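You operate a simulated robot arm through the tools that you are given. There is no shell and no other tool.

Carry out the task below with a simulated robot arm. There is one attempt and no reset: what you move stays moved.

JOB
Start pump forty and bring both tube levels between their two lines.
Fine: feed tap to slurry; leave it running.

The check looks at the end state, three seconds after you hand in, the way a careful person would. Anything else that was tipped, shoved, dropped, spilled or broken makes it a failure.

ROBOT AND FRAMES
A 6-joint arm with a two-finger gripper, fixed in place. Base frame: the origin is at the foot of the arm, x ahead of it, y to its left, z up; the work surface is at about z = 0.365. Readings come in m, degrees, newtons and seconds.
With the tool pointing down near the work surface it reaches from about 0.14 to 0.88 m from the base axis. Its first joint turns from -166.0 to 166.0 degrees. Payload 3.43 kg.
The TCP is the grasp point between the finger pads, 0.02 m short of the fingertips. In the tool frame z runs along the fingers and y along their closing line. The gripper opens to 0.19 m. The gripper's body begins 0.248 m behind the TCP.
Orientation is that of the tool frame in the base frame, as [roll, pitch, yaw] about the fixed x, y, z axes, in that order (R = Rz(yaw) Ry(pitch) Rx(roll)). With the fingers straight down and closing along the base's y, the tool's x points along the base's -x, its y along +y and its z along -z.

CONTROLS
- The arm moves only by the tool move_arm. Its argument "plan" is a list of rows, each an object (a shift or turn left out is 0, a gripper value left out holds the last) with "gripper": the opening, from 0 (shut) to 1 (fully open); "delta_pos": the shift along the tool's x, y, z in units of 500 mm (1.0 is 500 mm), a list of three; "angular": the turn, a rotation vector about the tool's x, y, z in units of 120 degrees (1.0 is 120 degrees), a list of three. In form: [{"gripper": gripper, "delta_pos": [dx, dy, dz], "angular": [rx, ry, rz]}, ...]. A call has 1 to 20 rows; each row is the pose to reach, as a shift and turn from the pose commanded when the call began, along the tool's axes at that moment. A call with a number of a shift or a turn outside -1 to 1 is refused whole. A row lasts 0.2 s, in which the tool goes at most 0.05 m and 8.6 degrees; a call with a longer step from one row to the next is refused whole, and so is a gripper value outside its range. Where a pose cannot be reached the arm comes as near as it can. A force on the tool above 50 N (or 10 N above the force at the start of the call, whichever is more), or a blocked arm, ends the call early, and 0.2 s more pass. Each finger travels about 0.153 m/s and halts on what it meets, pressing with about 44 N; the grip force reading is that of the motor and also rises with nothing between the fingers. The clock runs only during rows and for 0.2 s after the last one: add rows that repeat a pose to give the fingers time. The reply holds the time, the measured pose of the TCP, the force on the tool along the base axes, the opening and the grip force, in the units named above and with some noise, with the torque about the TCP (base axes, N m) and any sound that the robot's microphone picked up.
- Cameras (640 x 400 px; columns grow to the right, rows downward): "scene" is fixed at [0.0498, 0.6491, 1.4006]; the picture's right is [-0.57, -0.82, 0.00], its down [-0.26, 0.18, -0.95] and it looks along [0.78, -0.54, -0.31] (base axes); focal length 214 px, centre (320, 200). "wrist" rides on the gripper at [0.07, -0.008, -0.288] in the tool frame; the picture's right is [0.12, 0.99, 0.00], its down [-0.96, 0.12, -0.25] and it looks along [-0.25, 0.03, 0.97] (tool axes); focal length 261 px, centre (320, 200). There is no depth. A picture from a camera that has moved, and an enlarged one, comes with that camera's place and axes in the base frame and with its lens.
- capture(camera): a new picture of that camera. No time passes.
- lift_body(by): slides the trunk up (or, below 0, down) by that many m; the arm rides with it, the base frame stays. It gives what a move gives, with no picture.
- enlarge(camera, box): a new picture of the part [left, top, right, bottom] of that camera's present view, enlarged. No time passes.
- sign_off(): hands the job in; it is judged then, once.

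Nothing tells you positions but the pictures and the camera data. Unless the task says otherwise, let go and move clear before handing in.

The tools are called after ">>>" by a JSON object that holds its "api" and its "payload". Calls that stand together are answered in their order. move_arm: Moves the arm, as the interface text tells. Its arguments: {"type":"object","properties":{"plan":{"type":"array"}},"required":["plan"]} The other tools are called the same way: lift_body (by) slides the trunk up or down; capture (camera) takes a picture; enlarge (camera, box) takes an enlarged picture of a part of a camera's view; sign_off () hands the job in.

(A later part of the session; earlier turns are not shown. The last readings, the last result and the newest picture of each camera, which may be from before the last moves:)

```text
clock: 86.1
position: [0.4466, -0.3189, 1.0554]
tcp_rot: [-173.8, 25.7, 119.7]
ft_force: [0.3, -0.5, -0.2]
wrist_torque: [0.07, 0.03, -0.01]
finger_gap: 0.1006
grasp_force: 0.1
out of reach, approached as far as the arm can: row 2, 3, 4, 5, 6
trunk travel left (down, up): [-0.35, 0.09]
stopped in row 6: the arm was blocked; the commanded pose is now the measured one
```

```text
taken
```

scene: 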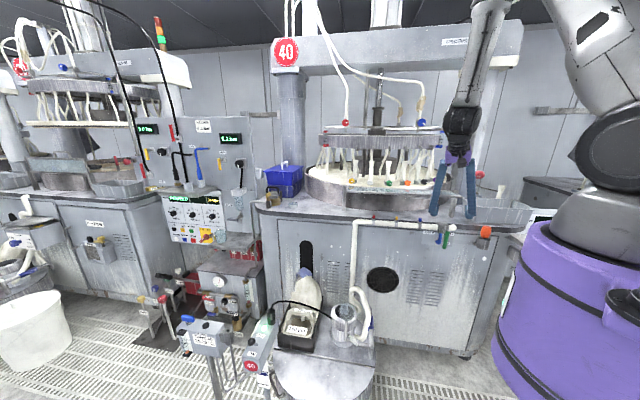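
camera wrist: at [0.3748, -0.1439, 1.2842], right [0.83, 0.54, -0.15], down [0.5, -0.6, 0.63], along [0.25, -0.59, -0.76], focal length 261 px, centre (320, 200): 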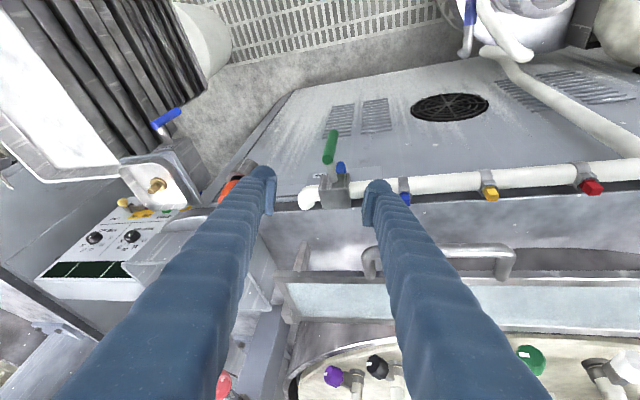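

The arm folded to its limit there; I need a different approach: trunk raised, tool vertical while descending beside the handle (−t side), then a modest tilt and push. First backing out to a safe square pose.

>>> {"api": "move_arm", "payload": {"plan": [{"gripper": 0.53, "delta_pos": [0.017, 0.008, -0.052], "angular": [-0.0158, 0.0412, -0.0274]}, {"delta_pos": [0.035, 0.017, -0.103], "angular": [-0.0316, 0.0824, -0.0547]}, {"delta_pos": [0.053, 0.025, -0.155], "angular": [-0.0475, 0.1236, -0.082]}, {"delta_pos": [0.07, 0.034, -0.206], "angular": [-0.0633, 0.165, -0.1094]}, {"delta_pos": [0.088, 0.042, -0.258], "angular": [-0.0791, 0.206, -0.1368]}, {"delta_pos": [0.088, 0.042, -0.258], "angular": [-0.0791, 0.206, -0.1368]}]}}

>>> {"api": "lift_body", "payload": {"by": 0.09}}

>>> {"api": "capture", "payload": {"camera": "wrist"}}

```text
clock: 87.5
position: [0.4298, -0.2191, 1.1497]
tcp_rot: [180.0, -0.1, 134.6]
ft_force: [-0.4, 0.5, -0.1]
wrist_torque: [-0.06, 0.03, 0.04]
finger_gap: 0.1007
grasp_force: 0.1
trunk travel left (down, up): [-0.35, 0.09]
```

```text
clock: 88.8
position: [0.4302, -0.2191, 1.2407]
tcp_rot: [179.9, 0.0, 134.8]
ft_force: [0.2, 0.2, 0.3]
wrist_torque: [-0.03, 0.03, 0.02]
finger_gap: 0.1009
grasp_force: 0.1
trunk travel left (down, up): [-0.44, 0.0]
```

```text
taken
camera wrist: at [0.3753, -0.1751, 1.5287], right [0.62, 0.79, 0.0], down [0.76, -0.6, 0.25], along [0.19, -0.15, -0.97], focal length 261 px, centre (320, 200)
```

wrist: 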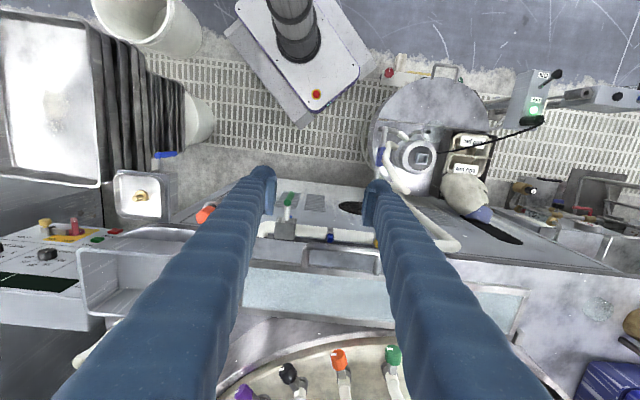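

>>> {"api": "enlarge", "payload": {"camera": "wrist", "box": [180, 160, 380, 280]}}

```text
3.20 times, centred on (280, 220) of wrist
camera zoom: at [0.3753, -0.1751, 1.5287], right [0.62, 0.79, 0.0], down [0.76, -0.6, 0.25], along [0.19, -0.15, -0.97], focal length 834 px, centre (448, 136)
```

zoom: 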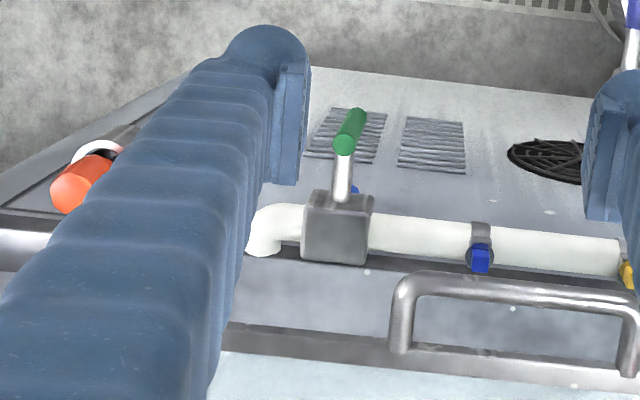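

I have the geometry: handle at t≈0.088, n≈-0.547; pipe and block behind it. I'll close the fingers and move above the gap just to the −t side of the handle.

>>> {"api": "move_arm", "payload": {"plan": [{"gripper": 0.3, "delta_pos": [-0.03, -0.05, 0.05]}, {"gripper": 0.0, "delta_pos": [-0.06, -0.1, 0.1]}, {"gripper": 0.0, "delta_pos": [-0.09, -0.15, 0.15]}, {"delta_pos": [-0.12, -0.2, 0.2]}, {"delta_pos": [-0.143, -0.24, 0.24]}, {"delta_pos": [-0.143, -0.24, 0.24]}]}}

>>> {"api": "capture", "payload": {"camera": "wrist"}}

>>> {"api": "enlarge", "payload": {"camera": "scene", "box": [380, 80, 540, 280]}}

```text
clock: 90.2
position: [0.3948, -0.3541, 1.1198]
tcp_rot: [180.0, 0.0, 135.0]
ft_force: [0.4, 0.3, -0.2]
wrist_torque: [0.03, 0.0, -0.01]
finger_gap: 0.0001
grasp_force: 34.5
trunk travel left (down, up): [-0.44, 0.0]
```

```text
taken
camera wrist: at [0.3402, -0.3099, 1.4087], right [0.62, 0.79, 0.0], down [0.76, -0.6, 0.25], along [0.19, -0.15, -0.97], focal length 261 px, centre (320, 200)
```

wrist: 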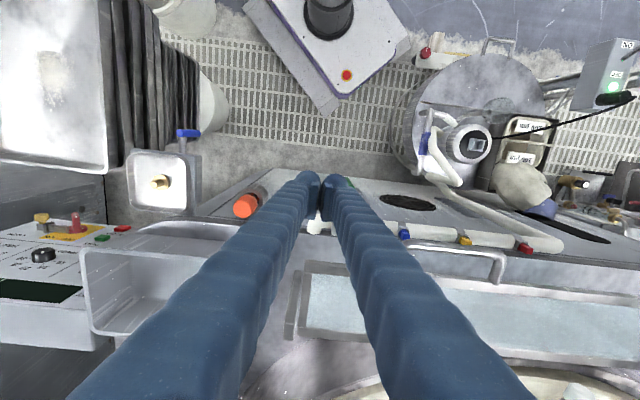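

```text
2.00 times, centred on (460, 180) of scene
camera zoom: at [0.0498, 0.6491, 1.4006], right [-0.57, -0.82, 0.0], down [-0.26, 0.18, -0.95], along [0.78, -0.54, -0.31], focal length 429 px, centre (40, 240)
```

zoom: 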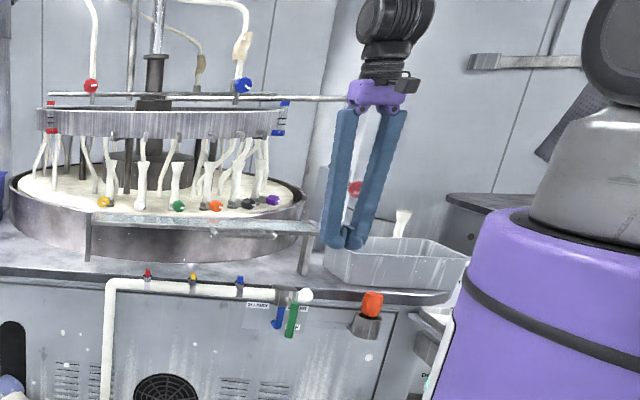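

>>> {"api": "move_arm", "payload": {"plan": [{"gripper": 0.0, "delta_pos": [0, -0.042, 0.04]}, {"delta_pos": [0, -0.042, 0.12]}, {"delta_pos": [0, -0.042, 0.2]}, {"delta_pos": [0, -0.042, 0.28]}, {"delta_pos": [0, -0.042, 0.34]}, {"delta_pos": [0, -0.042, 0.34]}]}}

>>> {"api": "enlarge", "payload": {"camera": "scene", "box": [400, 160, 520, 260]}}

>>> {"api": "capture", "payload": {"camera": "wrist"}}

```text
clock: 91.6
position: [0.3808, -0.3686, 0.95]
tcp_rot: [180.0, 0.1, 134.8]
ft_force: [-0.3, -0.7, 0.4]
wrist_torque: [0.01, 0.02, 0.01]
finger_gap: 0.0
grasp_force: 34.6
trunk travel left (down, up): [-0.44, 0.0]
```

```text
4.00 times, centred on (460, 210) of scene
camera zoom: at [0.0498, 0.6491, 1.4006], right [-0.57, -0.82, 0.0], down [-0.26, 0.18, -0.95], along [0.78, -0.54, -0.31], focal length 858 px, centre (-240, 160)
```

zoom: 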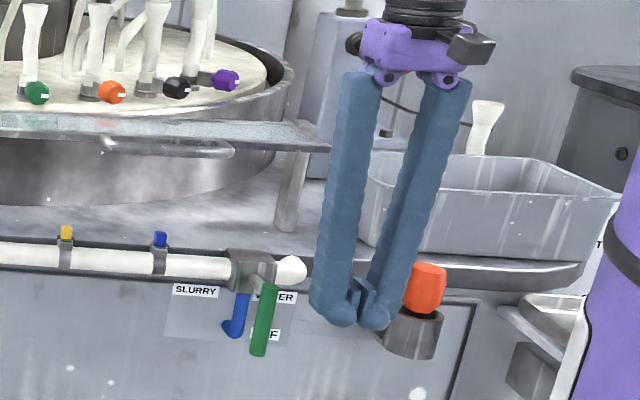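

```text
taken
camera wrist: at [0.3252, -0.3255, 1.2382], right [0.62, 0.79, 0.0], down [0.76, -0.6, 0.25], along [0.19, -0.15, -0.97], focal length 261 px, centre (320, 200)
```

wrist: 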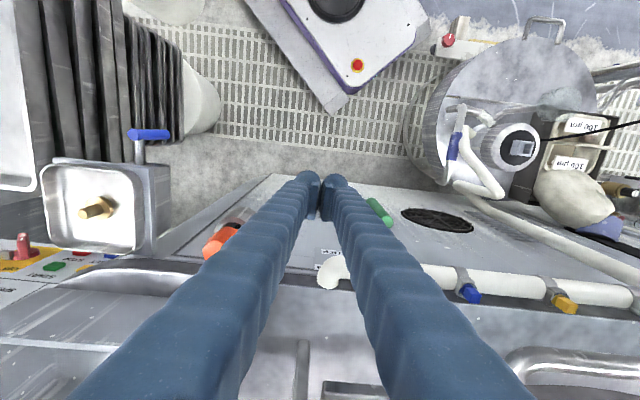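

Well clear of the handle and the orange knob. Continuing down and then tilting 25° toward the panel.

>>> {"api": "move_arm", "payload": {"plan": [{"gripper": 0.0, "delta_pos": [0, 0, 0.06]}, {"delta_pos": [0, 0, 0.112]}, {"delta_pos": [0, 0, 0.112], "angular": [0, -0.05, 0]}, {"delta_pos": [0, 0, 0.112], "angular": [0, -0.1, 0]}, {"delta_pos": [0, 0, 0.112], "angular": [0, -0.15, 0]}, {"delta_pos": [0, 0, 0.112], "angular": [0, -0.2083, 0]}, {"delta_pos": [0, 0, 0.112], "angular": [0, -0.2083, 0]}]}}

>>> {"api": "enlarge", "payload": {"camera": "scene", "box": [400, 160, 520, 260]}}

>>> {"api": "capture", "payload": {"camera": "wrist"}}

```text
clock: 93.2
position: [0.3868, -0.3777, 0.8883]
tcp_rot: [-179.9, 24.9, 135.0]
ft_force: [0.3, 0.5, -0.3]
wrist_torque: [0.05, -0.04, 0.0]
finger_gap: 0.0
grasp_force: 34.7
out of reach, approached as far as the arm can: row 6, 7
trunk travel left (down, up): [-0.44, 0.0]
```

```text
4.00 times, centred on (460, 210) of scene
camera zoom: at [0.0498, 0.6491, 1.4006], right [-0.57, -0.82, 0.0], down [-0.26, 0.18, -0.95], along [0.78, -0.54, -0.31], focal length 858 px, centre (-240, 160)
```

zoom: 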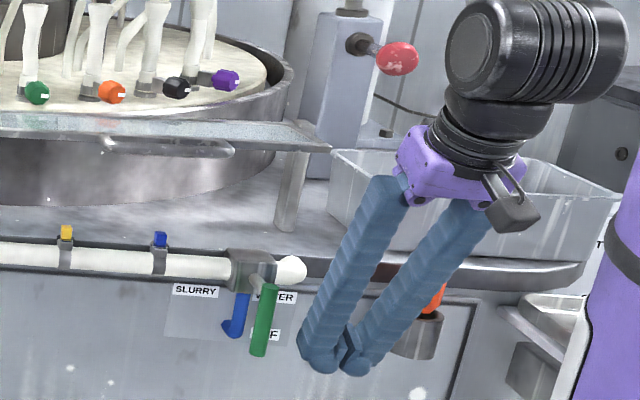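

```text
taken
camera wrist: at [0.2509, -0.252, 1.1215], right [0.63, 0.78, -0.05], down [0.62, -0.46, 0.63], along [0.47, -0.43, -0.78], focal length 261 px, centre (320, 200)
```

wrist: 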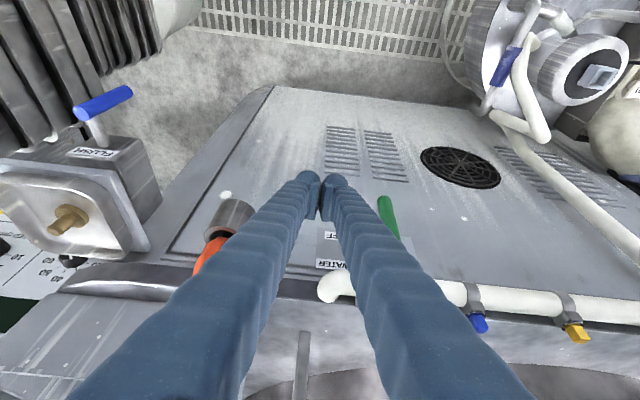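

Tilt achieved. The closed fingers are beside the handle, tip just behind its plane. Now pushing toward +t (SLURRY side) in steps.

>>> {"api": "move_arm", "payload": {"plan": [{"gripper": 0.0, "delta_pos": [0, 0.03, 0]}, {"delta_pos": [0, 0.06, 0]}, {"delta_pos": [0, 0.09, 0]}, {"delta_pos": [0, 0.11, 0]}, {"delta_pos": [0, 0.13, 0]}, {"delta_pos": [0, 0.13, 0]}]}}

>>> {"api": "enlarge", "payload": {"camera": "scene", "box": [400, 180, 500, 260]}}

>>> {"api": "enlarge", "payload": {"camera": "wrist", "box": [260, 130, 420, 300]}}

```text
clock: 94.6
position: [0.4322, -0.3291, 0.8885]
tcp_rot: [-179.8, 25.0, 135.0]
ft_force: [-8.5, 6.5, -1.3]
wrist_torque: [-0.22, -0.28, 0.31]
finger_gap: 0.0001
grasp_force: 34.7
trunk travel left (down, up): [-0.44, 0.0]
```

```text
5.00 times, centred on (450, 220) of scene
camera zoom: at [0.0498, 0.6491, 1.4006], right [-0.57, -0.82, 0.0], down [-0.26, 0.18, -0.95], along [0.78, -0.54, -0.31], focal length 1072 px, centre (-330, 100)
```

zoom: 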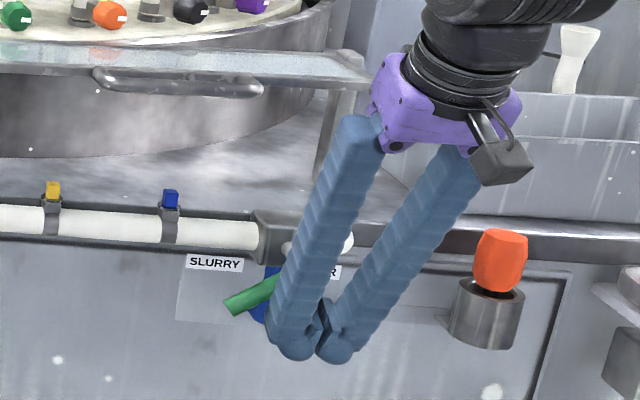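

```text
2.35 times, centred on (340, 215) of wrist
camera zoom: at [0.2967, -0.204, 1.1212], right [0.63, 0.78, -0.05], down [0.62, -0.46, 0.63], along [0.47, -0.43, -0.78], focal length 613 px, centre (273, 165)
```

zoom: 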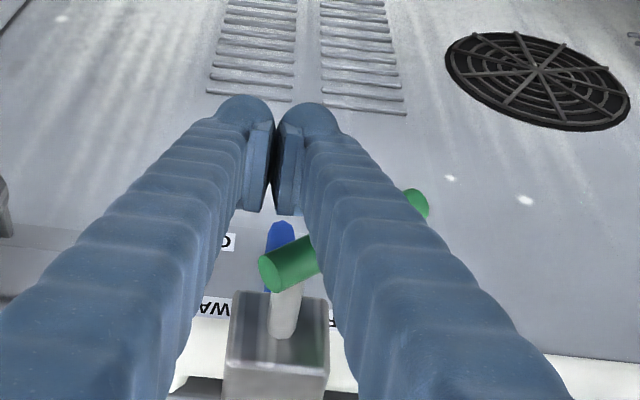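

The handle has swung to about 55–60°. Continuing +t and slightly upward to bring it horizontal.

>>> {"api": "move_arm", "payload": {"plan": [{"gripper": 0.0, "delta_pos": [0, 0.02, 0]}, {"delta_pos": [0, 0.04, 0]}, {"delta_pos": [-0.003, 0.06, -0.007]}, {"delta_pos": [-0.006, 0.075, -0.014]}, {"delta_pos": [-0.0102, 0.085, -0.0218]}, {"delta_pos": [-0.0102, 0.085, -0.0218]}]}}

>>> {"api": "enlarge", "payload": {"camera": "scene", "box": [400, 180, 500, 260]}}

>>> {"api": "enlarge", "payload": {"camera": "wrist", "box": [260, 130, 420, 300]}}

```text
clock: 96.0
position: [0.4628, -0.2996, 0.9008]
tcp_rot: [179.9, 25.0, 134.9]
ft_force: [-4.1, 2.9, 0.0]
wrist_torque: [-0.1, -0.12, 0.13]
finger_gap: 0.0
grasp_force: 34.1
trunk travel left (down, up): [-0.44, 0.0]
```

```text
5.00 times, centred on (450, 220) of scene
camera zoom: at [0.0498, 0.6491, 1.4006], right [-0.57, -0.82, 0.0], down [-0.26, 0.18, -0.95], along [0.78, -0.54, -0.31], focal length 1072 px, centre (-330, 100)
```

zoom: 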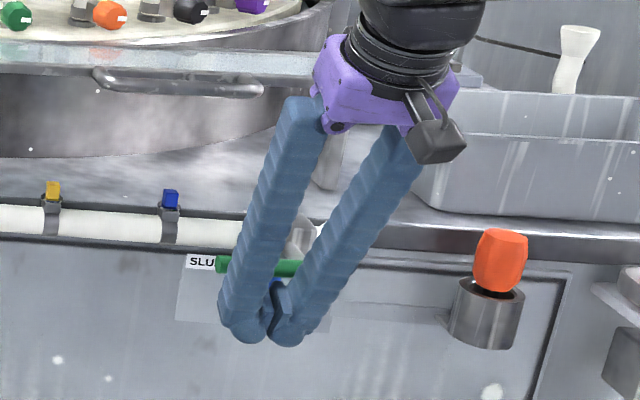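

```text
2.35 times, centred on (340, 215) of wrist
camera zoom: at [0.3272, -0.1755, 1.1331], right [0.63, 0.78, -0.05], down [0.62, -0.46, 0.63], along [0.47, -0.43, -0.77], focal length 613 px, centre (273, 165)
```

zoom: 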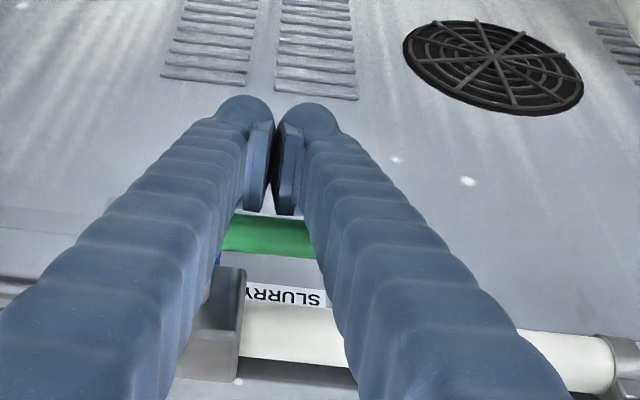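

The handle is now horizontal, pointing at the SLURRY label. Backing the fingers off (toward me, then sideways) without dragging it.

>>> {"api": "move_arm", "payload": {"plan": [{"gripper": 0.0, "delta_pos": [0.011, 0, -0.005]}, {"delta_pos": [0.022, 0, -0.01]}, {"delta_pos": [0.022, 0.03, -0.01]}, {"delta_pos": [0.022, 0.09, -0.01]}, {"delta_pos": [0.022, 0.17, -0.01]}, {"delta_pos": [0.022, 0.25, -0.01]}, {"delta_pos": [0.022, 0.25, -0.01]}]}}

>>> {"api": "enlarge", "payload": {"camera": "scene", "box": [400, 180, 500, 260]}}

>>> {"api": "enlarge", "payload": {"camera": "scene", "box": [310, 100, 480, 200]}}

>>> {"api": "capture", "payload": {"camera": "wrist"}}

```text
clock: 97.6
position: [0.5427, -0.2038, 0.9008]
tcp_rot: [-179.9, 25.0, 134.9]
ft_force: [0.5, -0.2, 0.1]
wrist_torque: [-0.05, 0.0, 0.0]
finger_gap: 0.0
grasp_force: 34.0
out of reach, approached as far as the arm can: row 2
trunk travel left (down, up): [-0.44, 0.0]
```

```text
5.00 times, centred on (450, 220) of scene
camera zoom: at [0.0498, 0.6491, 1.4006], right [-0.57, -0.82, 0.0], down [-0.26, 0.18, -0.95], along [0.78, -0.54, -0.31], focal length 1072 px, centre (-330, 100)
```

zoom: 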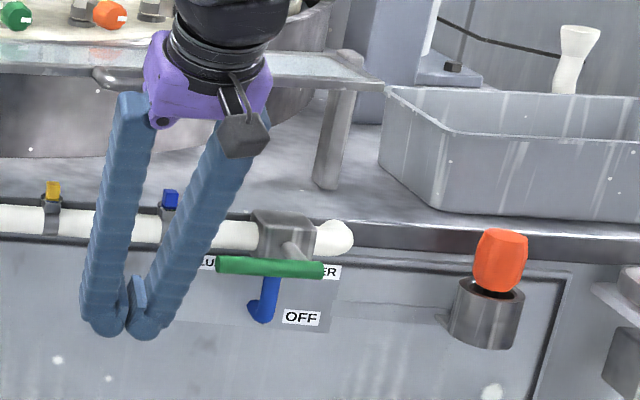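

```text
3.76 times, centred on (395, 150) of scene
camera zoom: at [0.0498, 0.6491, 1.4006], right [-0.57, -0.82, 0.0], down [-0.26, 0.18, -0.95], along [0.78, -0.54, -0.31], focal length 807 px, centre (38, 388)
```

zoom: 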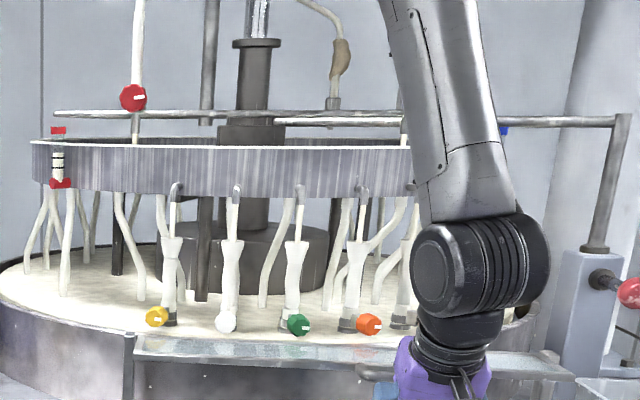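

```text
taken
camera wrist: at [0.4079, -0.0781, 1.1332], right [0.63, 0.78, -0.05], down [0.62, -0.46, 0.63], along [0.47, -0.43, -0.77], focal length 261 px, centre (320, 200)
```

wrist: 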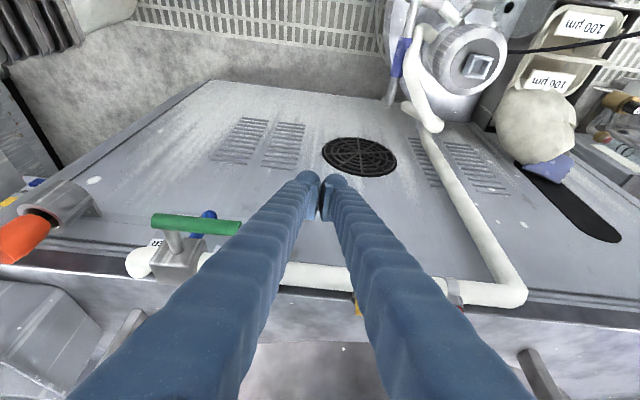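

The tap stands at SLURRY, and the red tube now shows liquid. Zooming on the red tube.

>>> {"api": "enlarge", "payload": {"camera": "scene", "box": [315, 120, 355, 160]}}

>>> {"api": "enlarge", "payload": {"camera": "scene", "box": [425, 200, 475, 240]}}

```text
10.00 times, centred on (335, 140) of scene
camera zoom: at [0.0498, 0.6491, 1.4006], right [-0.57, -0.82, 0.0], down [-0.26, 0.18, -0.95], along [0.78, -0.54, -0.31], focal length 2145 px, centre (170, 800)
```

zoom: 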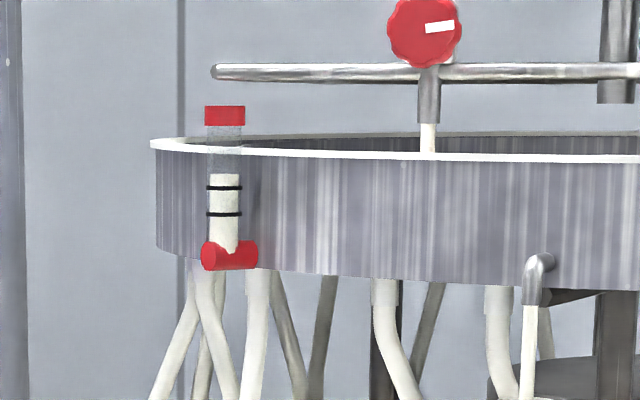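

```text
10.00 times, centred on (450, 220) of scene
camera zoom: at [0.0498, 0.6491, 1.4006], right [-0.57, -0.82, 0.0], down [-0.26, 0.18, -0.95], along [0.78, -0.54, -0.31], focal length 2145 px, centre (-980, 0)
```

zoom: 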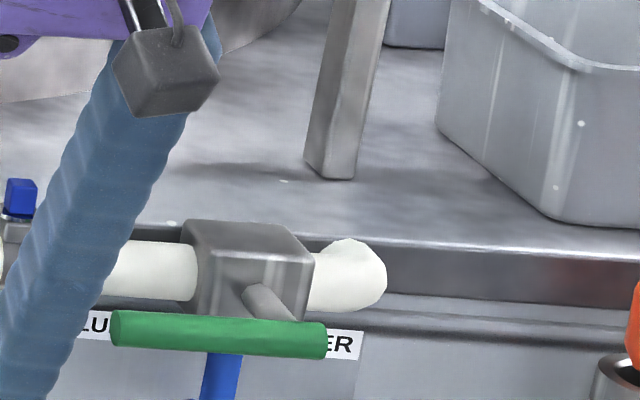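

Slurry is flowing; the red level already sits a bit above its upper line. I'll raise the arm out of the way quickly and check both tubes.

>>> {"api": "move_arm", "payload": {"plan": [{"gripper": 0.0, "delta_pos": [-0.017, 0, -0.085], "angular": [0, 0.035, 0]}, {"delta_pos": [-0.034, 0, -0.17], "angular": [0, 0.07, 0]}, {"delta_pos": [-0.05, 0, -0.255], "angular": [0, 0.104, 0]}, {"delta_pos": [-0.067, 0.001, -0.34], "angular": [0, 0.139, 0]}, {"delta_pos": [-0.084, 0.001, -0.425], "angular": [0, 0.174, 0]}, {"delta_pos": [-0.1, 0.002, -0.505], "angular": [0, 0.2083, 0]}]}}

>>> {"api": "enlarge", "payload": {"camera": "scene", "box": [315, 120, 355, 160]}}

>>> {"api": "capture", "payload": {"camera": "scene"}}

>>> {"api": "capture", "payload": {"camera": "wrist"}}

```text
clock: 98.9
position: [0.556, -0.2195, 1.1116]
tcp_rot: [-179.2, 15.8, 138.2]
ft_force: [0.6, -1.2, -0.1]
wrist_torque: [0.16, -0.08, 0.07]
finger_gap: 0.0
grasp_force: 34.3
out of reach, approached as far as the arm can: row 4, 5, 6
trunk travel left (down, up): [-0.44, 0.0]
stopped in row 6: the force on the tool passed its limit at 137 N (the readings are from after the stop); the commanded pose is now the measured one
```

```text
10.00 times, centred on (335, 140) of scene
camera zoom: at [0.0498, 0.6491, 1.4006], right [-0.57, -0.82, 0.0], down [-0.26, 0.18, -0.95], along [0.78, -0.54, -0.31], focal length 2145 px, centre (170, 800)
```

zoom: 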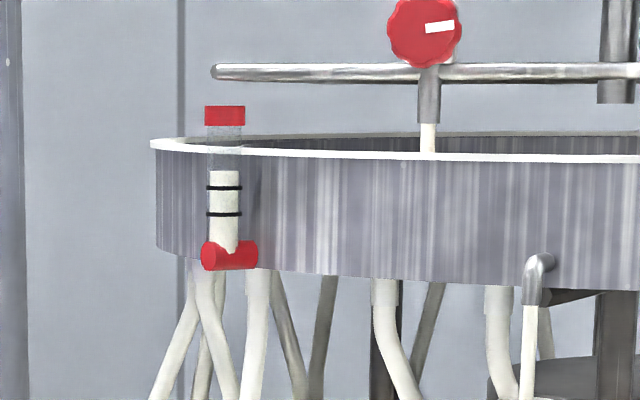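

```text
taken
```

scene: 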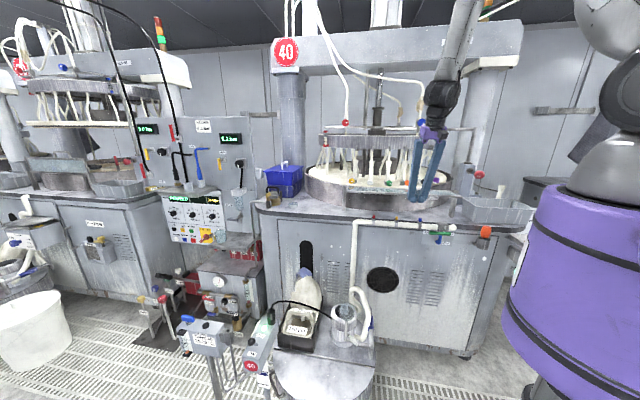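

```text
taken
camera wrist: at [0.4451, -0.1254, 1.3706], right [0.58, 0.81, -0.05], down [0.72, -0.48, 0.5], along [0.38, -0.32, -0.87], focal length 261 px, centre (320, 200)
```

wrist: 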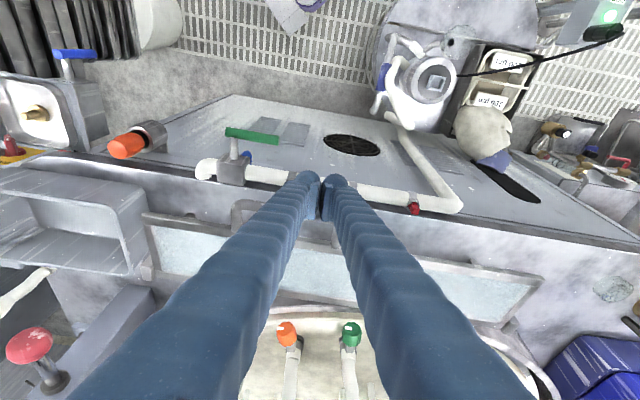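

The call stopped on a force spike; I need to check that nothing was hit. Zooming around the fingers and the small pipe valves.

>>> {"api": "enlarge", "payload": {"camera": "scene", "box": [350, 180, 500, 270]}}

>>> {"api": "enlarge", "payload": {"camera": "wrist", "box": [180, 110, 460, 300]}}

>>> {"api": "enlarge", "payload": {"camera": "scene", "box": [400, 90, 500, 170]}}

```text
4.27 times, centred on (425, 225) of scene
camera zoom: at [0.0498, 0.6491, 1.4006], right [-0.57, -0.82, 0.0], down [-0.26, 0.18, -0.95], along [0.78, -0.54, -0.31], focal length 915 px, centre (-128, 93)
```

zoom: 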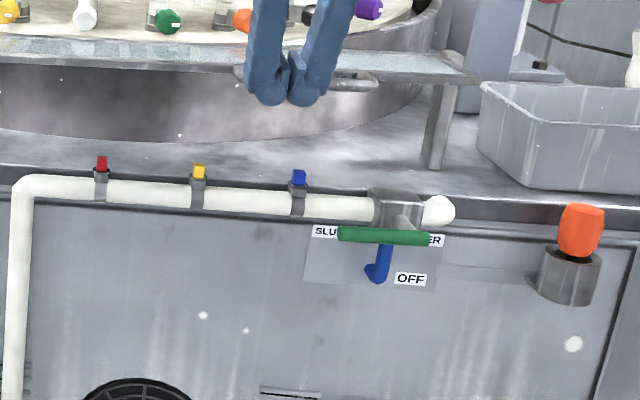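

```text
2.11 times, centred on (320, 205) of wrist
camera zoom: at [0.4451, -0.1254, 1.3706], right [0.58, 0.81, -0.05], down [0.72, -0.48, 0.5], along [0.38, -0.32, -0.87], focal length 549 px, centre (320, 190)
```

zoom: 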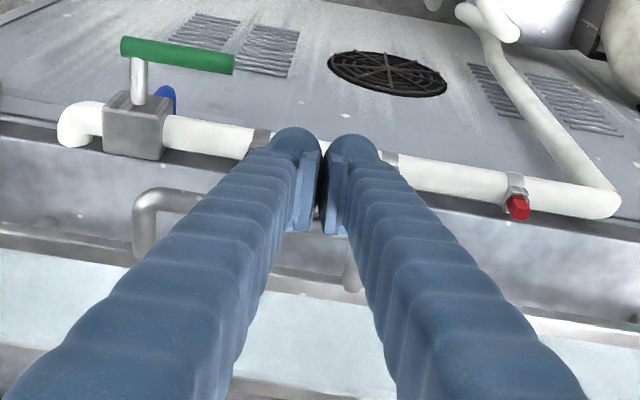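

```text
5.00 times, centred on (450, 130) of scene
camera zoom: at [0.0498, 0.6491, 1.4006], right [-0.57, -0.82, 0.0], down [-0.26, 0.18, -0.95], along [0.78, -0.54, -0.31], focal length 1072 px, centre (-330, 550)
```

zoom: 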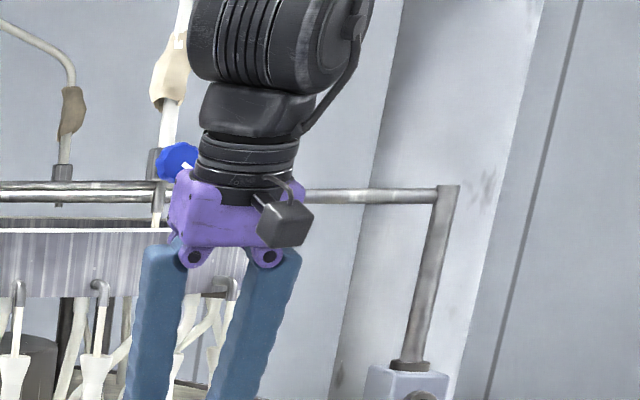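

>>> {"api": "enlarge", "payload": {"camera": "scene", "box": [340, 180, 540, 300]}}

>>> {"api": "enlarge", "payload": {"camera": "scene", "box": [310, 70, 470, 200]}}

```text
3.20 times, centred on (440, 240) of scene
camera zoom: at [0.0498, 0.6491, 1.4006], right [-0.57, -0.82, 0.0], down [-0.26, 0.18, -0.95], along [0.78, -0.54, -0.31], focal length 686 px, centre (-64, 72)
```

zoom: 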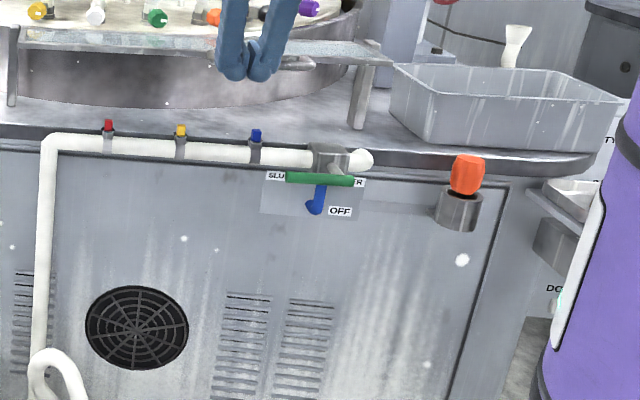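

```text
3.08 times, centred on (390, 135) of scene
camera zoom: at [0.0498, 0.6491, 1.4006], right [-0.57, -0.82, 0.0], down [-0.26, 0.18, -0.95], along [0.78, -0.54, -0.31], focal length 660 px, centre (105, 400)
```

zoom: 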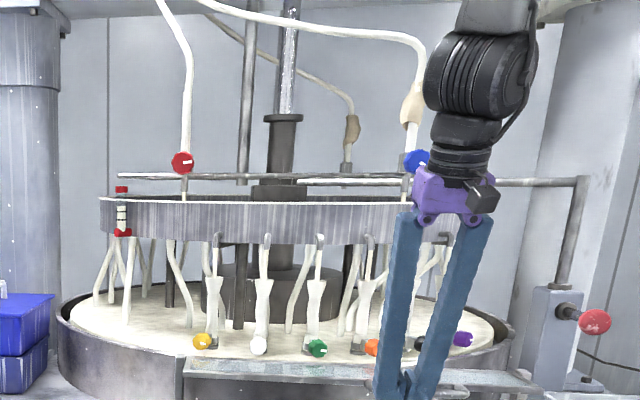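

Nothing appears displaced; the slurry level in the red tube is settling just above its upper line. Moving the arm clear to see the blue tube and to line up on the knobs.

>>> {"api": "move_arm", "payload": {"plan": [{"gripper": 0.0, "delta_pos": [0.014, 0.065, -0.054], "angular": [0, 0, 0]}, {"delta_pos": [0.027, 0.13, -0.108], "angular": [0, -0.02, 0]}, {"delta_pos": [0.04, 0.195, -0.161], "angular": [0, -0.04, 0]}, {"delta_pos": [0.054, 0.26, -0.215], "angular": [0, -0.06, 0.01]}, {"delta_pos": [0.068, 0.326, -0.269], "angular": [0, -0.08, 0.015]}, {"delta_pos": [0.081, 0.391, -0.322], "angular": [0, -0.1, 0.02]}, {"delta_pos": [0.095, 0.456, -0.376], "angular": [0, -0.118, 0.025]}, {"delta_pos": [0.108, 0.521, -0.43], "angular": [0, -0.118, 0.025]}, {"delta_pos": [0.108, 0.521, -0.43], "angular": [0, -0.118, 0.025]}]}}

>>> {"api": "capture", "payload": {"camera": "scene"}}

>>> {"api": "enlarge", "payload": {"camera": "scene", "box": [315, 120, 355, 160]}}

>>> {"api": "enlarge", "payload": {"camera": "scene", "box": [410, 110, 480, 165]}}

>>> {"api": "capture", "payload": {"camera": "wrist"}}

```text
clock: 100.9
position: [0.6526, 0.0515, 1.2999]
tcp_rot: [179.6, 29.9, 135.0]
ft_force: [-0.3, 0.5, -0.3]
wrist_torque: [0.0, 0.02, 0.01]
finger_gap: 0.0001
grasp_force: 34.3
trunk travel left (down, up): [-0.44, 0.0]
```

```text
taken
```

scene: 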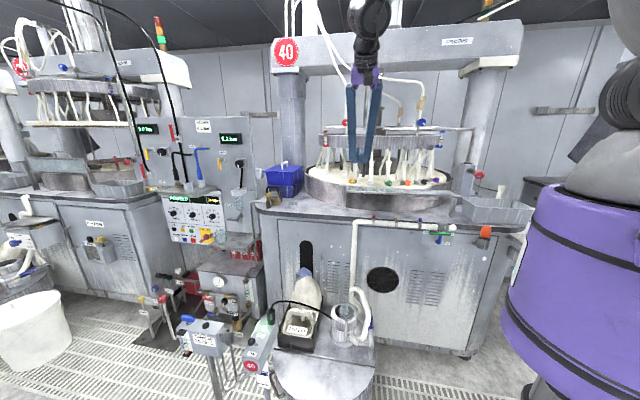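

```text
10.00 times, centred on (335, 140) of scene
camera zoom: at [0.0498, 0.6491, 1.4006], right [-0.57, -0.82, 0.0], down [-0.26, 0.18, -0.95], along [0.78, -0.54, -0.31], focal length 2145 px, centre (170, 800)
```

zoom: 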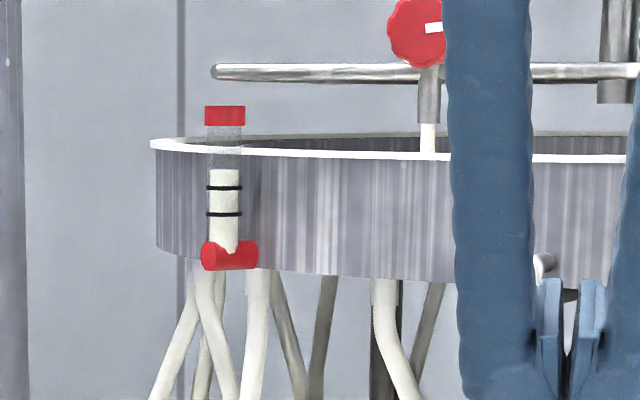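

```text
7.27 times, centred on (445, 138) of scene
camera zoom: at [0.0498, 0.6491, 1.4006], right [-0.57, -0.82, 0.0], down [-0.26, 0.18, -0.95], along [0.78, -0.54, -0.31], focal length 1560 px, centre (-589, 654)
```

zoom: 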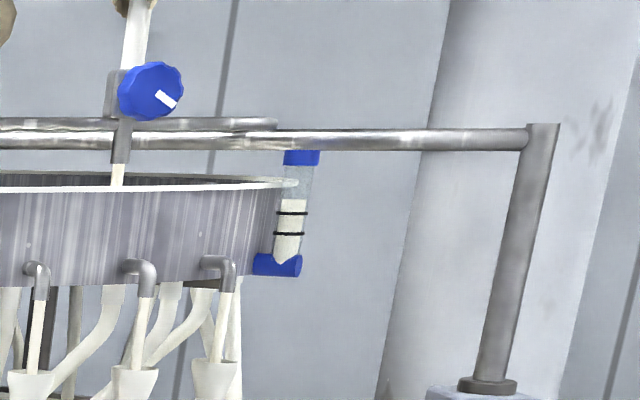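

```text
taken
camera wrist: at [0.5014, 0.1887, 1.5143], right [0.63, 0.78, -0.05], down [0.58, -0.42, 0.7], along [0.52, -0.47, -0.72], focal length 261 px, centre (320, 200)
```

wrist: 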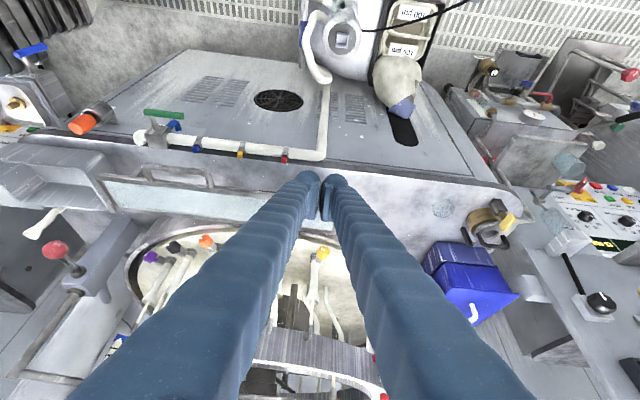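

Both tubes have settled with their levels just above the upper lines, so both valves need closing somewhat. I'll raise the tool toward horizontal to look at the knobs up close.

>>> {"api": "move_arm", "payload": {"plan": [{"gripper": 0.0, "delta_pos": [-0.04, -0.019, -0.035], "angular": [0, -0.062, 0]}, {"delta_pos": [-0.08, -0.038, -0.07], "angular": [0, -0.125, 0]}, {"gripper": 0.35, "delta_pos": [-0.12, -0.057, -0.104], "angular": [0, -0.188, 0]}, {"delta_pos": [-0.16, -0.076, -0.139], "angular": [0, -0.25, 0]}, {"delta_pos": [-0.16, -0.076, -0.139], "angular": [0, -0.25, 0]}]}}

>>> {"api": "capture", "payload": {"camera": "wrist"}}

>>> {"api": "capture", "payload": {"camera": "scene"}}

```text
clock: 102.1
position: [0.6498, -0.001, 1.3994]
tcp_rot: [179.3, 60.0, 134.6]
ft_force: [-0.3, -0.3, -0.6]
wrist_torque: [0.02, -0.04, 0.0]
finger_gap: 0.0665
grasp_force: 0.0
trunk travel left (down, up): [-0.44, 0.0]
```

```text
taken
camera wrist: at [0.4431, 0.1934, 1.4836], right [0.66, 0.75, -0.1], down [0.27, -0.11, 0.96], along [0.7, -0.66, -0.27], focal length 261 px, centre (320, 200)
```

wrist: 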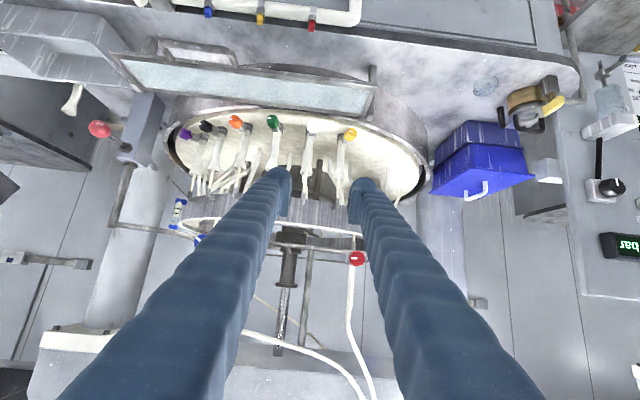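

```text
taken
```

scene: 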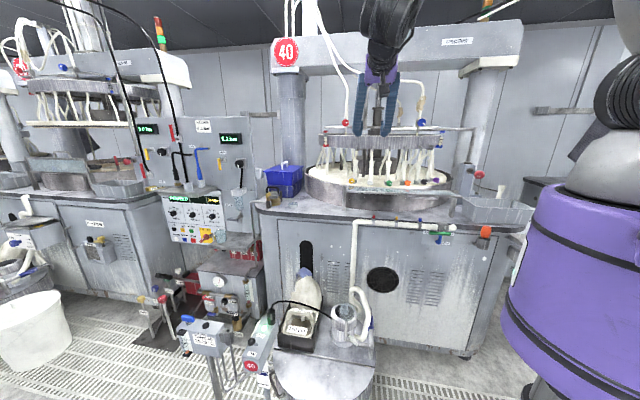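

>>> {"api": "enlarge", "payload": {"camera": "wrist", "box": [300, 190, 400, 300]}}

>>> {"api": "enlarge", "payload": {"camera": "wrist", "box": [140, 170, 300, 300]}}

>>> {"api": "enlarge", "payload": {"camera": "scene", "box": [335, 105, 365, 135]}}

>>> {"api": "enlarge", "payload": {"camera": "scene", "box": [405, 105, 435, 135]}}

```text
3.64 times, centred on (350, 245) of wrist
camera zoom: at [0.4431, 0.1934, 1.4836], right [0.66, 0.75, -0.1], down [0.27, -0.11, 0.96], along [0.7, -0.66, -0.27], focal length 948 px, centre (211, 36)
```

zoom: 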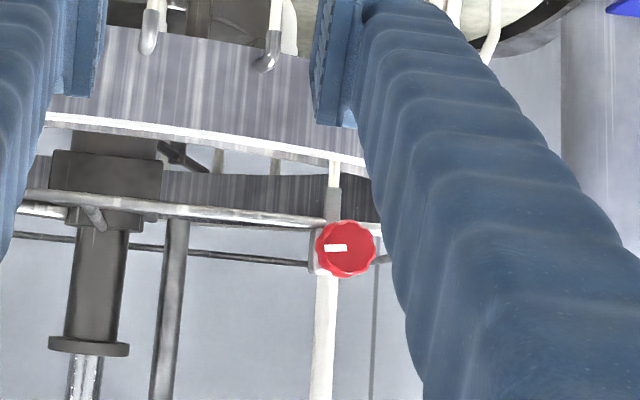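

```text
3.08 times, centred on (220, 235) of wrist
camera zoom: at [0.4431, 0.1934, 1.4836], right [0.66, 0.75, -0.1], down [0.27, -0.11, 0.96], along [0.7, -0.66, -0.27], focal length 802 px, centre (628, 92)
```

zoom: 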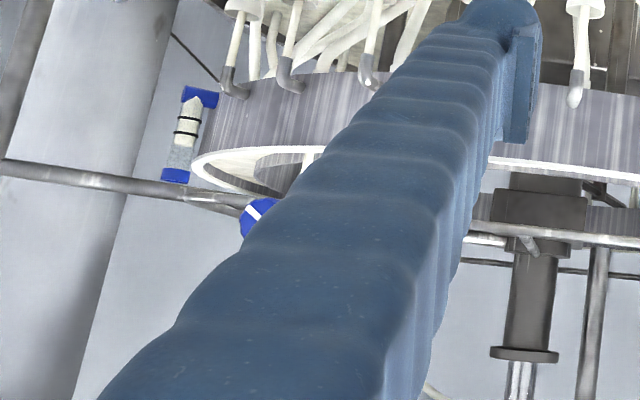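

```text
13.33 times, centred on (350, 120) of scene
camera zoom: at [0.0498, 0.6491, 1.4006], right [-0.57, -0.82, 0.0], down [-0.26, 0.18, -0.95], along [0.78, -0.54, -0.31], focal length 2860 px, centre (-80, 1267)
```

zoom: 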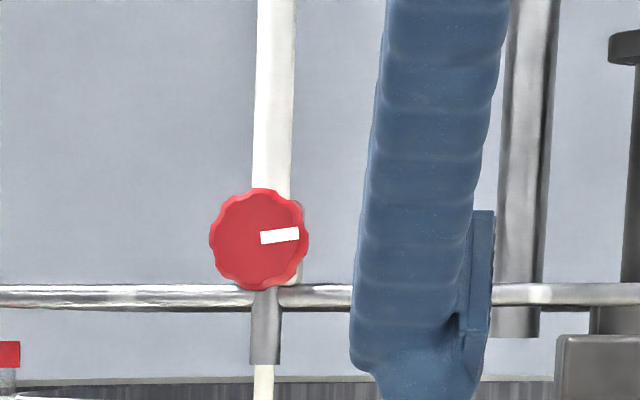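

```text
13.33 times, centred on (420, 120) of scene
camera zoom: at [0.0498, 0.6491, 1.4006], right [-0.57, -0.82, 0.0], down [-0.26, 0.18, -0.95], along [0.78, -0.54, -0.31], focal length 2860 px, centre (-1013, 1267)
```

zoom: 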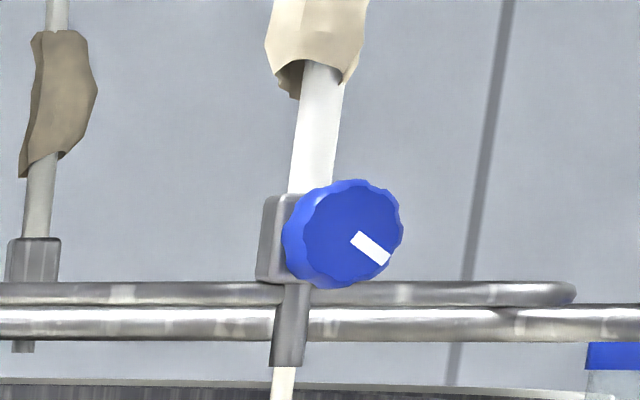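

Both knobs are well visible. Red knob ≈ (t 0.58, n −0.83, z 1.44), blue ≈ (t 0.167, n −0.90, z 1.44), both facing me. I'll bring the tool horizontal in front of the red knob.

>>> {"api": "move_arm", "payload": {"plan": [{"gripper": 0.35, "delta_pos": [-0.045, 0.04, 0.051], "angular": [0.0004, -0.042, -0.0004]}, {"delta_pos": [-0.09, 0.08, 0.102], "angular": [0.0008, -0.084, -0.0008]}, {"delta_pos": [-0.135, 0.12, 0.153], "angular": [0.0012, -0.125, -0.0012]}, {"delta_pos": [-0.18, 0.16, 0.204], "angular": [0.0016, -0.167, -0.0016]}, {"delta_pos": [-0.225, 0.2, 0.255], "angular": [0.002, -0.21, -0.002]}, {"delta_pos": [-0.269, 0.241, 0.307], "angular": [0.0025, -0.25, -0.0024]}, {"delta_pos": [-0.269, 0.241, 0.307], "angular": [0.0025, -0.25, -0.0024]}]}}

>>> {"api": "capture", "payload": {"camera": "wrist"}}

>>> {"api": "capture", "payload": {"camera": "scene"}}

```text
clock: 103.7
position: [0.8767, -0.0566, 1.4411]
tcp_rot: [11.7, 90.0, -33.2]
ft_force: [-0.6, -0.8, -0.2]
wrist_torque: [0.06, 0.03, 0.06]
finger_gap: 0.0664
grasp_force: 0.1
trunk travel left (down, up): [-0.44, 0.0]
```

```text
taken
camera wrist: at [0.6672, 0.1408, 1.3707], right [0.7, 0.7, -0.12], down [-0.09, 0.26, 0.96], along [0.71, -0.66, 0.25], focal length 261 px, centre (320, 200)
```

wrist: 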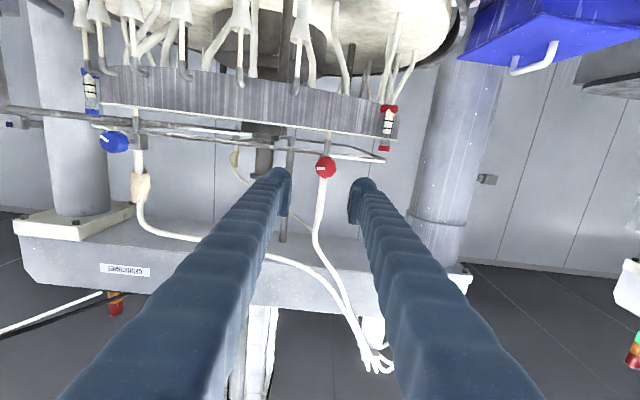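

```text
taken
```

scene: 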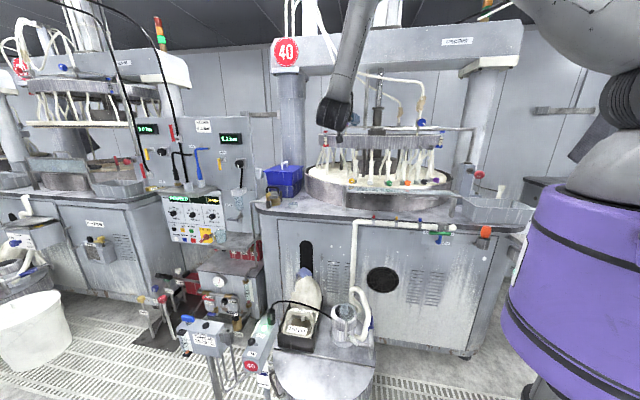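

>>> {"api": "enlarge", "payload": {"camera": "wrist", "box": [270, 90, 410, 220]}}

>>> {"api": "enlarge", "payload": {"camera": "wrist", "box": [60, 50, 200, 180]}}

```text
3.08 times, centred on (340, 155) of wrist
camera zoom: at [0.6672, 0.1408, 1.3707], right [0.7, 0.7, -0.12], down [-0.09, 0.26, 0.96], along [0.71, -0.66, 0.25], focal length 802 px, centre (258, 338)
```

zoom: 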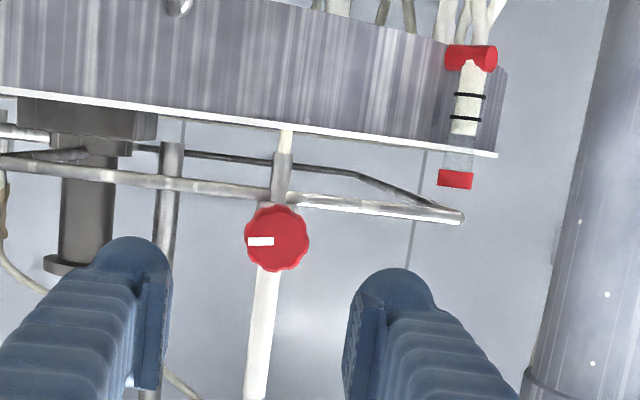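

```text
3.08 times, centred on (130, 115) of wrist
camera zoom: at [0.6672, 0.1408, 1.3707], right [0.7, 0.7, -0.12], down [-0.09, 0.26, 0.96], along [0.71, -0.66, 0.25], focal length 802 px, centre (905, 462)
```

zoom: 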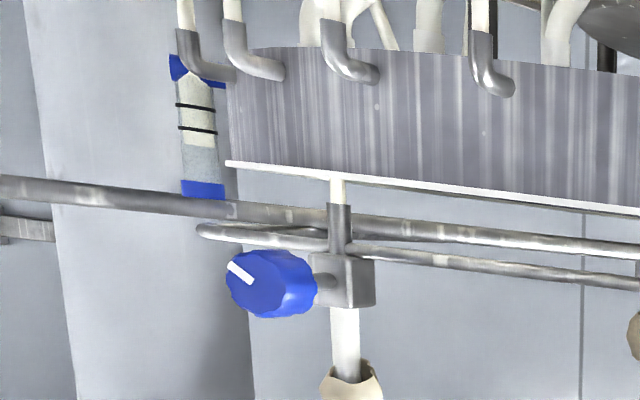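

Knob positions refined: both faces at n≈−0.888; red at t≈0.592, z≈1.437. I'll correct sideways by 1.2 cm and approach to ~8 cm in front of the red knob.

>>> {"api": "move_arm", "payload": {"plan": [{"gripper": 0.35, "delta_pos": [0, 0.012, 0.07]}, {"delta_pos": [0, 0.025, 0.14]}, {"delta_pos": [0, 0.025, 0.21]}, {"delta_pos": [0, 0.025, 0.28]}, {"delta_pos": [0, 0.025, 0.28]}]}}

>>> {"api": "enlarge", "payload": {"camera": "wrist", "box": [230, 70, 430, 230]}}

>>> {"api": "enlarge", "payload": {"camera": "scene", "box": [300, 80, 400, 180]}}

```text
clock: 104.9
position: [0.9839, -0.1443, 1.4402]
tcp_rot: [-139.2, 89.9, 176.0]
ft_force: [-0.6, 1.2, -1.1]
wrist_torque: [0.01, 0.04, 0.0]
finger_gap: 0.0666
grasp_force: 0.1
trunk travel left (down, up): [-0.44, 0.0]
```

```text
2.50 times, centred on (330, 150) of wrist
camera zoom: at [0.775, 0.0517, 1.3708], right [0.7, 0.7, -0.12], down [-0.09, 0.26, 0.96], along [0.71, -0.66, 0.24], focal length 652 px, centre (295, 325)
```

zoom: 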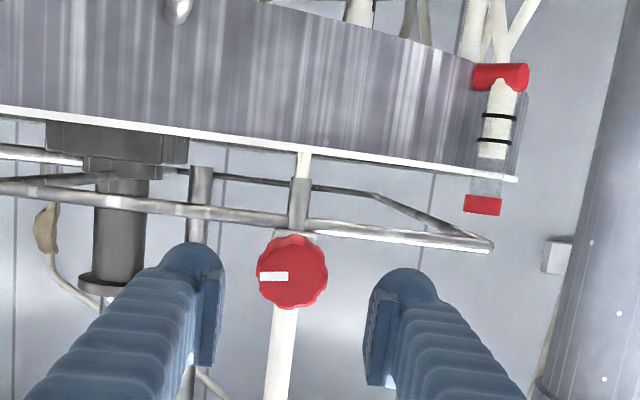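

```text
4.00 times, centred on (350, 130) of scene
camera zoom: at [0.0498, 0.6491, 1.4006], right [-0.57, -0.82, 0.0], down [-0.26, 0.18, -0.95], along [0.78, -0.54, -0.31], focal length 858 px, centre (200, 480)
```

zoom: 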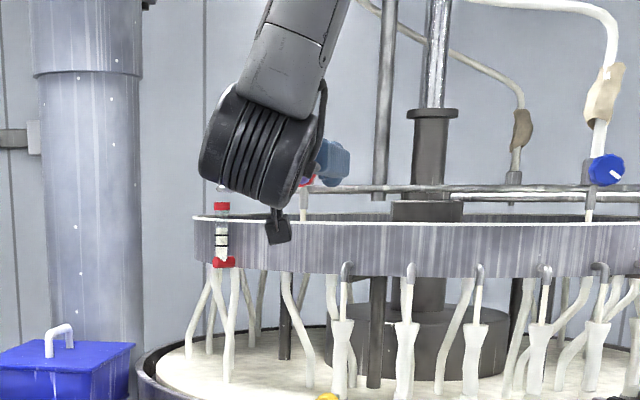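

Aligned: the knob is centred between the fingers. Advancing so the pads overlap the knob rim.

>>> {"api": "move_arm", "payload": {"plan": [{"gripper": 0.35, "delta_pos": [0.003, 0, 0.06]}, {"delta_pos": [0.005, -0.001, 0.12]}, {"delta_pos": [0.005, -0.001, 0.155]}, {"delta_pos": [0.005, -0.001, 0.155]}]}}

>>> {"api": "enlarge", "payload": {"camera": "wrist", "box": [230, 70, 430, 230]}}

```text
clock: 105.9
position: [1.0379, -0.2022, 1.4375]
tcp_rot: [-130.1, 90.0, -175.0]
ft_force: [0.2, 0.1, 0.9]
wrist_torque: [0.02, 0.02, 0.0]
finger_gap: 0.0666
grasp_force: 0.0
trunk travel left (down, up): [-0.44, 0.0]
```

```text
2.50 times, centred on (330, 150) of wrist
camera zoom: at [0.8299, -0.004, 1.3682], right [0.7, 0.7, -0.12], down [-0.09, 0.26, 0.96], along [0.71, -0.66, 0.24], focal length 652 px, centre (295, 325)
```

zoom: 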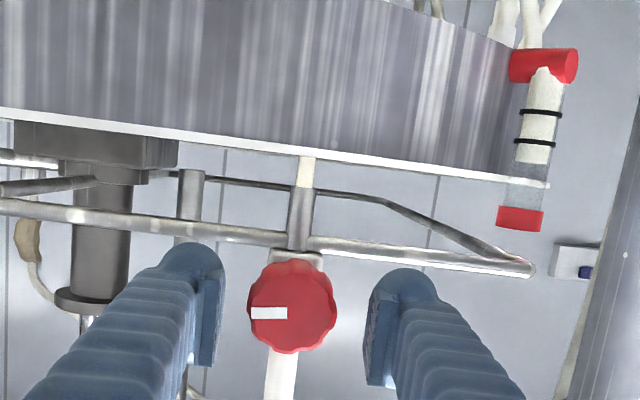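

The knob face is right at the finger plane; a slight drop and a further 1 cm in, then close on the rim.

>>> {"api": "move_arm", "payload": {"plan": [{"gripper": 0.35, "delta_pos": [0.01, 0.001, 0.01]}, {"delta_pos": [0.012, 0.001, 0.02]}, {"gripper": 0.22, "delta_pos": [0.012, 0.001, 0.02]}, {"gripper": 0.18, "delta_pos": [0.012, 0.001, 0.02]}, {"gripper": 0.18, "delta_pos": [0.012, 0.001, 0.02]}]}}

>>> {"api": "enlarge", "payload": {"camera": "wrist", "box": [230, 70, 430, 230]}}

>>> {"api": "enlarge", "payload": {"camera": "scene", "box": [315, 120, 355, 160]}}

```text
clock: 107.1
position: [1.0452, -0.2093, 1.4313]
tcp_rot: [-172.0, 89.9, 142.8]
ft_force: [-11.6, -10.5, -2.1]
wrist_torque: [-0.07, -0.07, -0.24]
finger_gap: 0.04
grasp_force: 45.2
trunk travel left (down, up): [-0.44, 0.0]
```

```text
2.50 times, centred on (330, 150) of wrist
camera zoom: at [0.8367, -0.0124, 1.3624], right [0.7, 0.7, -0.12], down [-0.09, 0.26, 0.96], along [0.7, -0.67, 0.24], focal length 652 px, centre (295, 325)
```

zoom: 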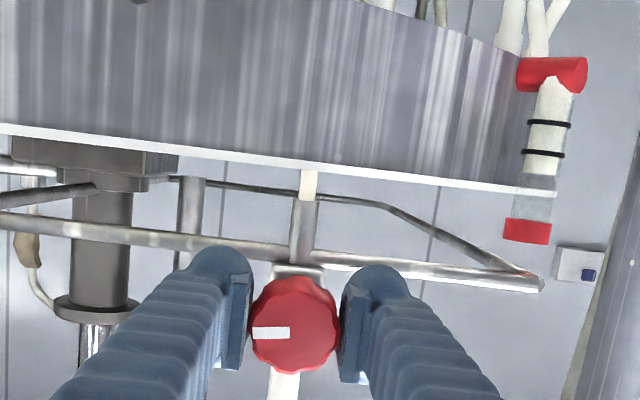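

```text
10.00 times, centred on (335, 140) of scene
camera zoom: at [0.0498, 0.6491, 1.4006], right [-0.57, -0.82, 0.0], down [-0.26, 0.18, -0.95], along [0.78, -0.54, -0.31], focal length 2145 px, centre (170, 800)
```

zoom: 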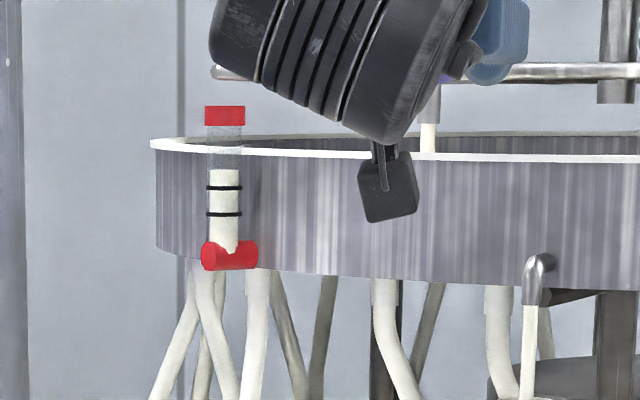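

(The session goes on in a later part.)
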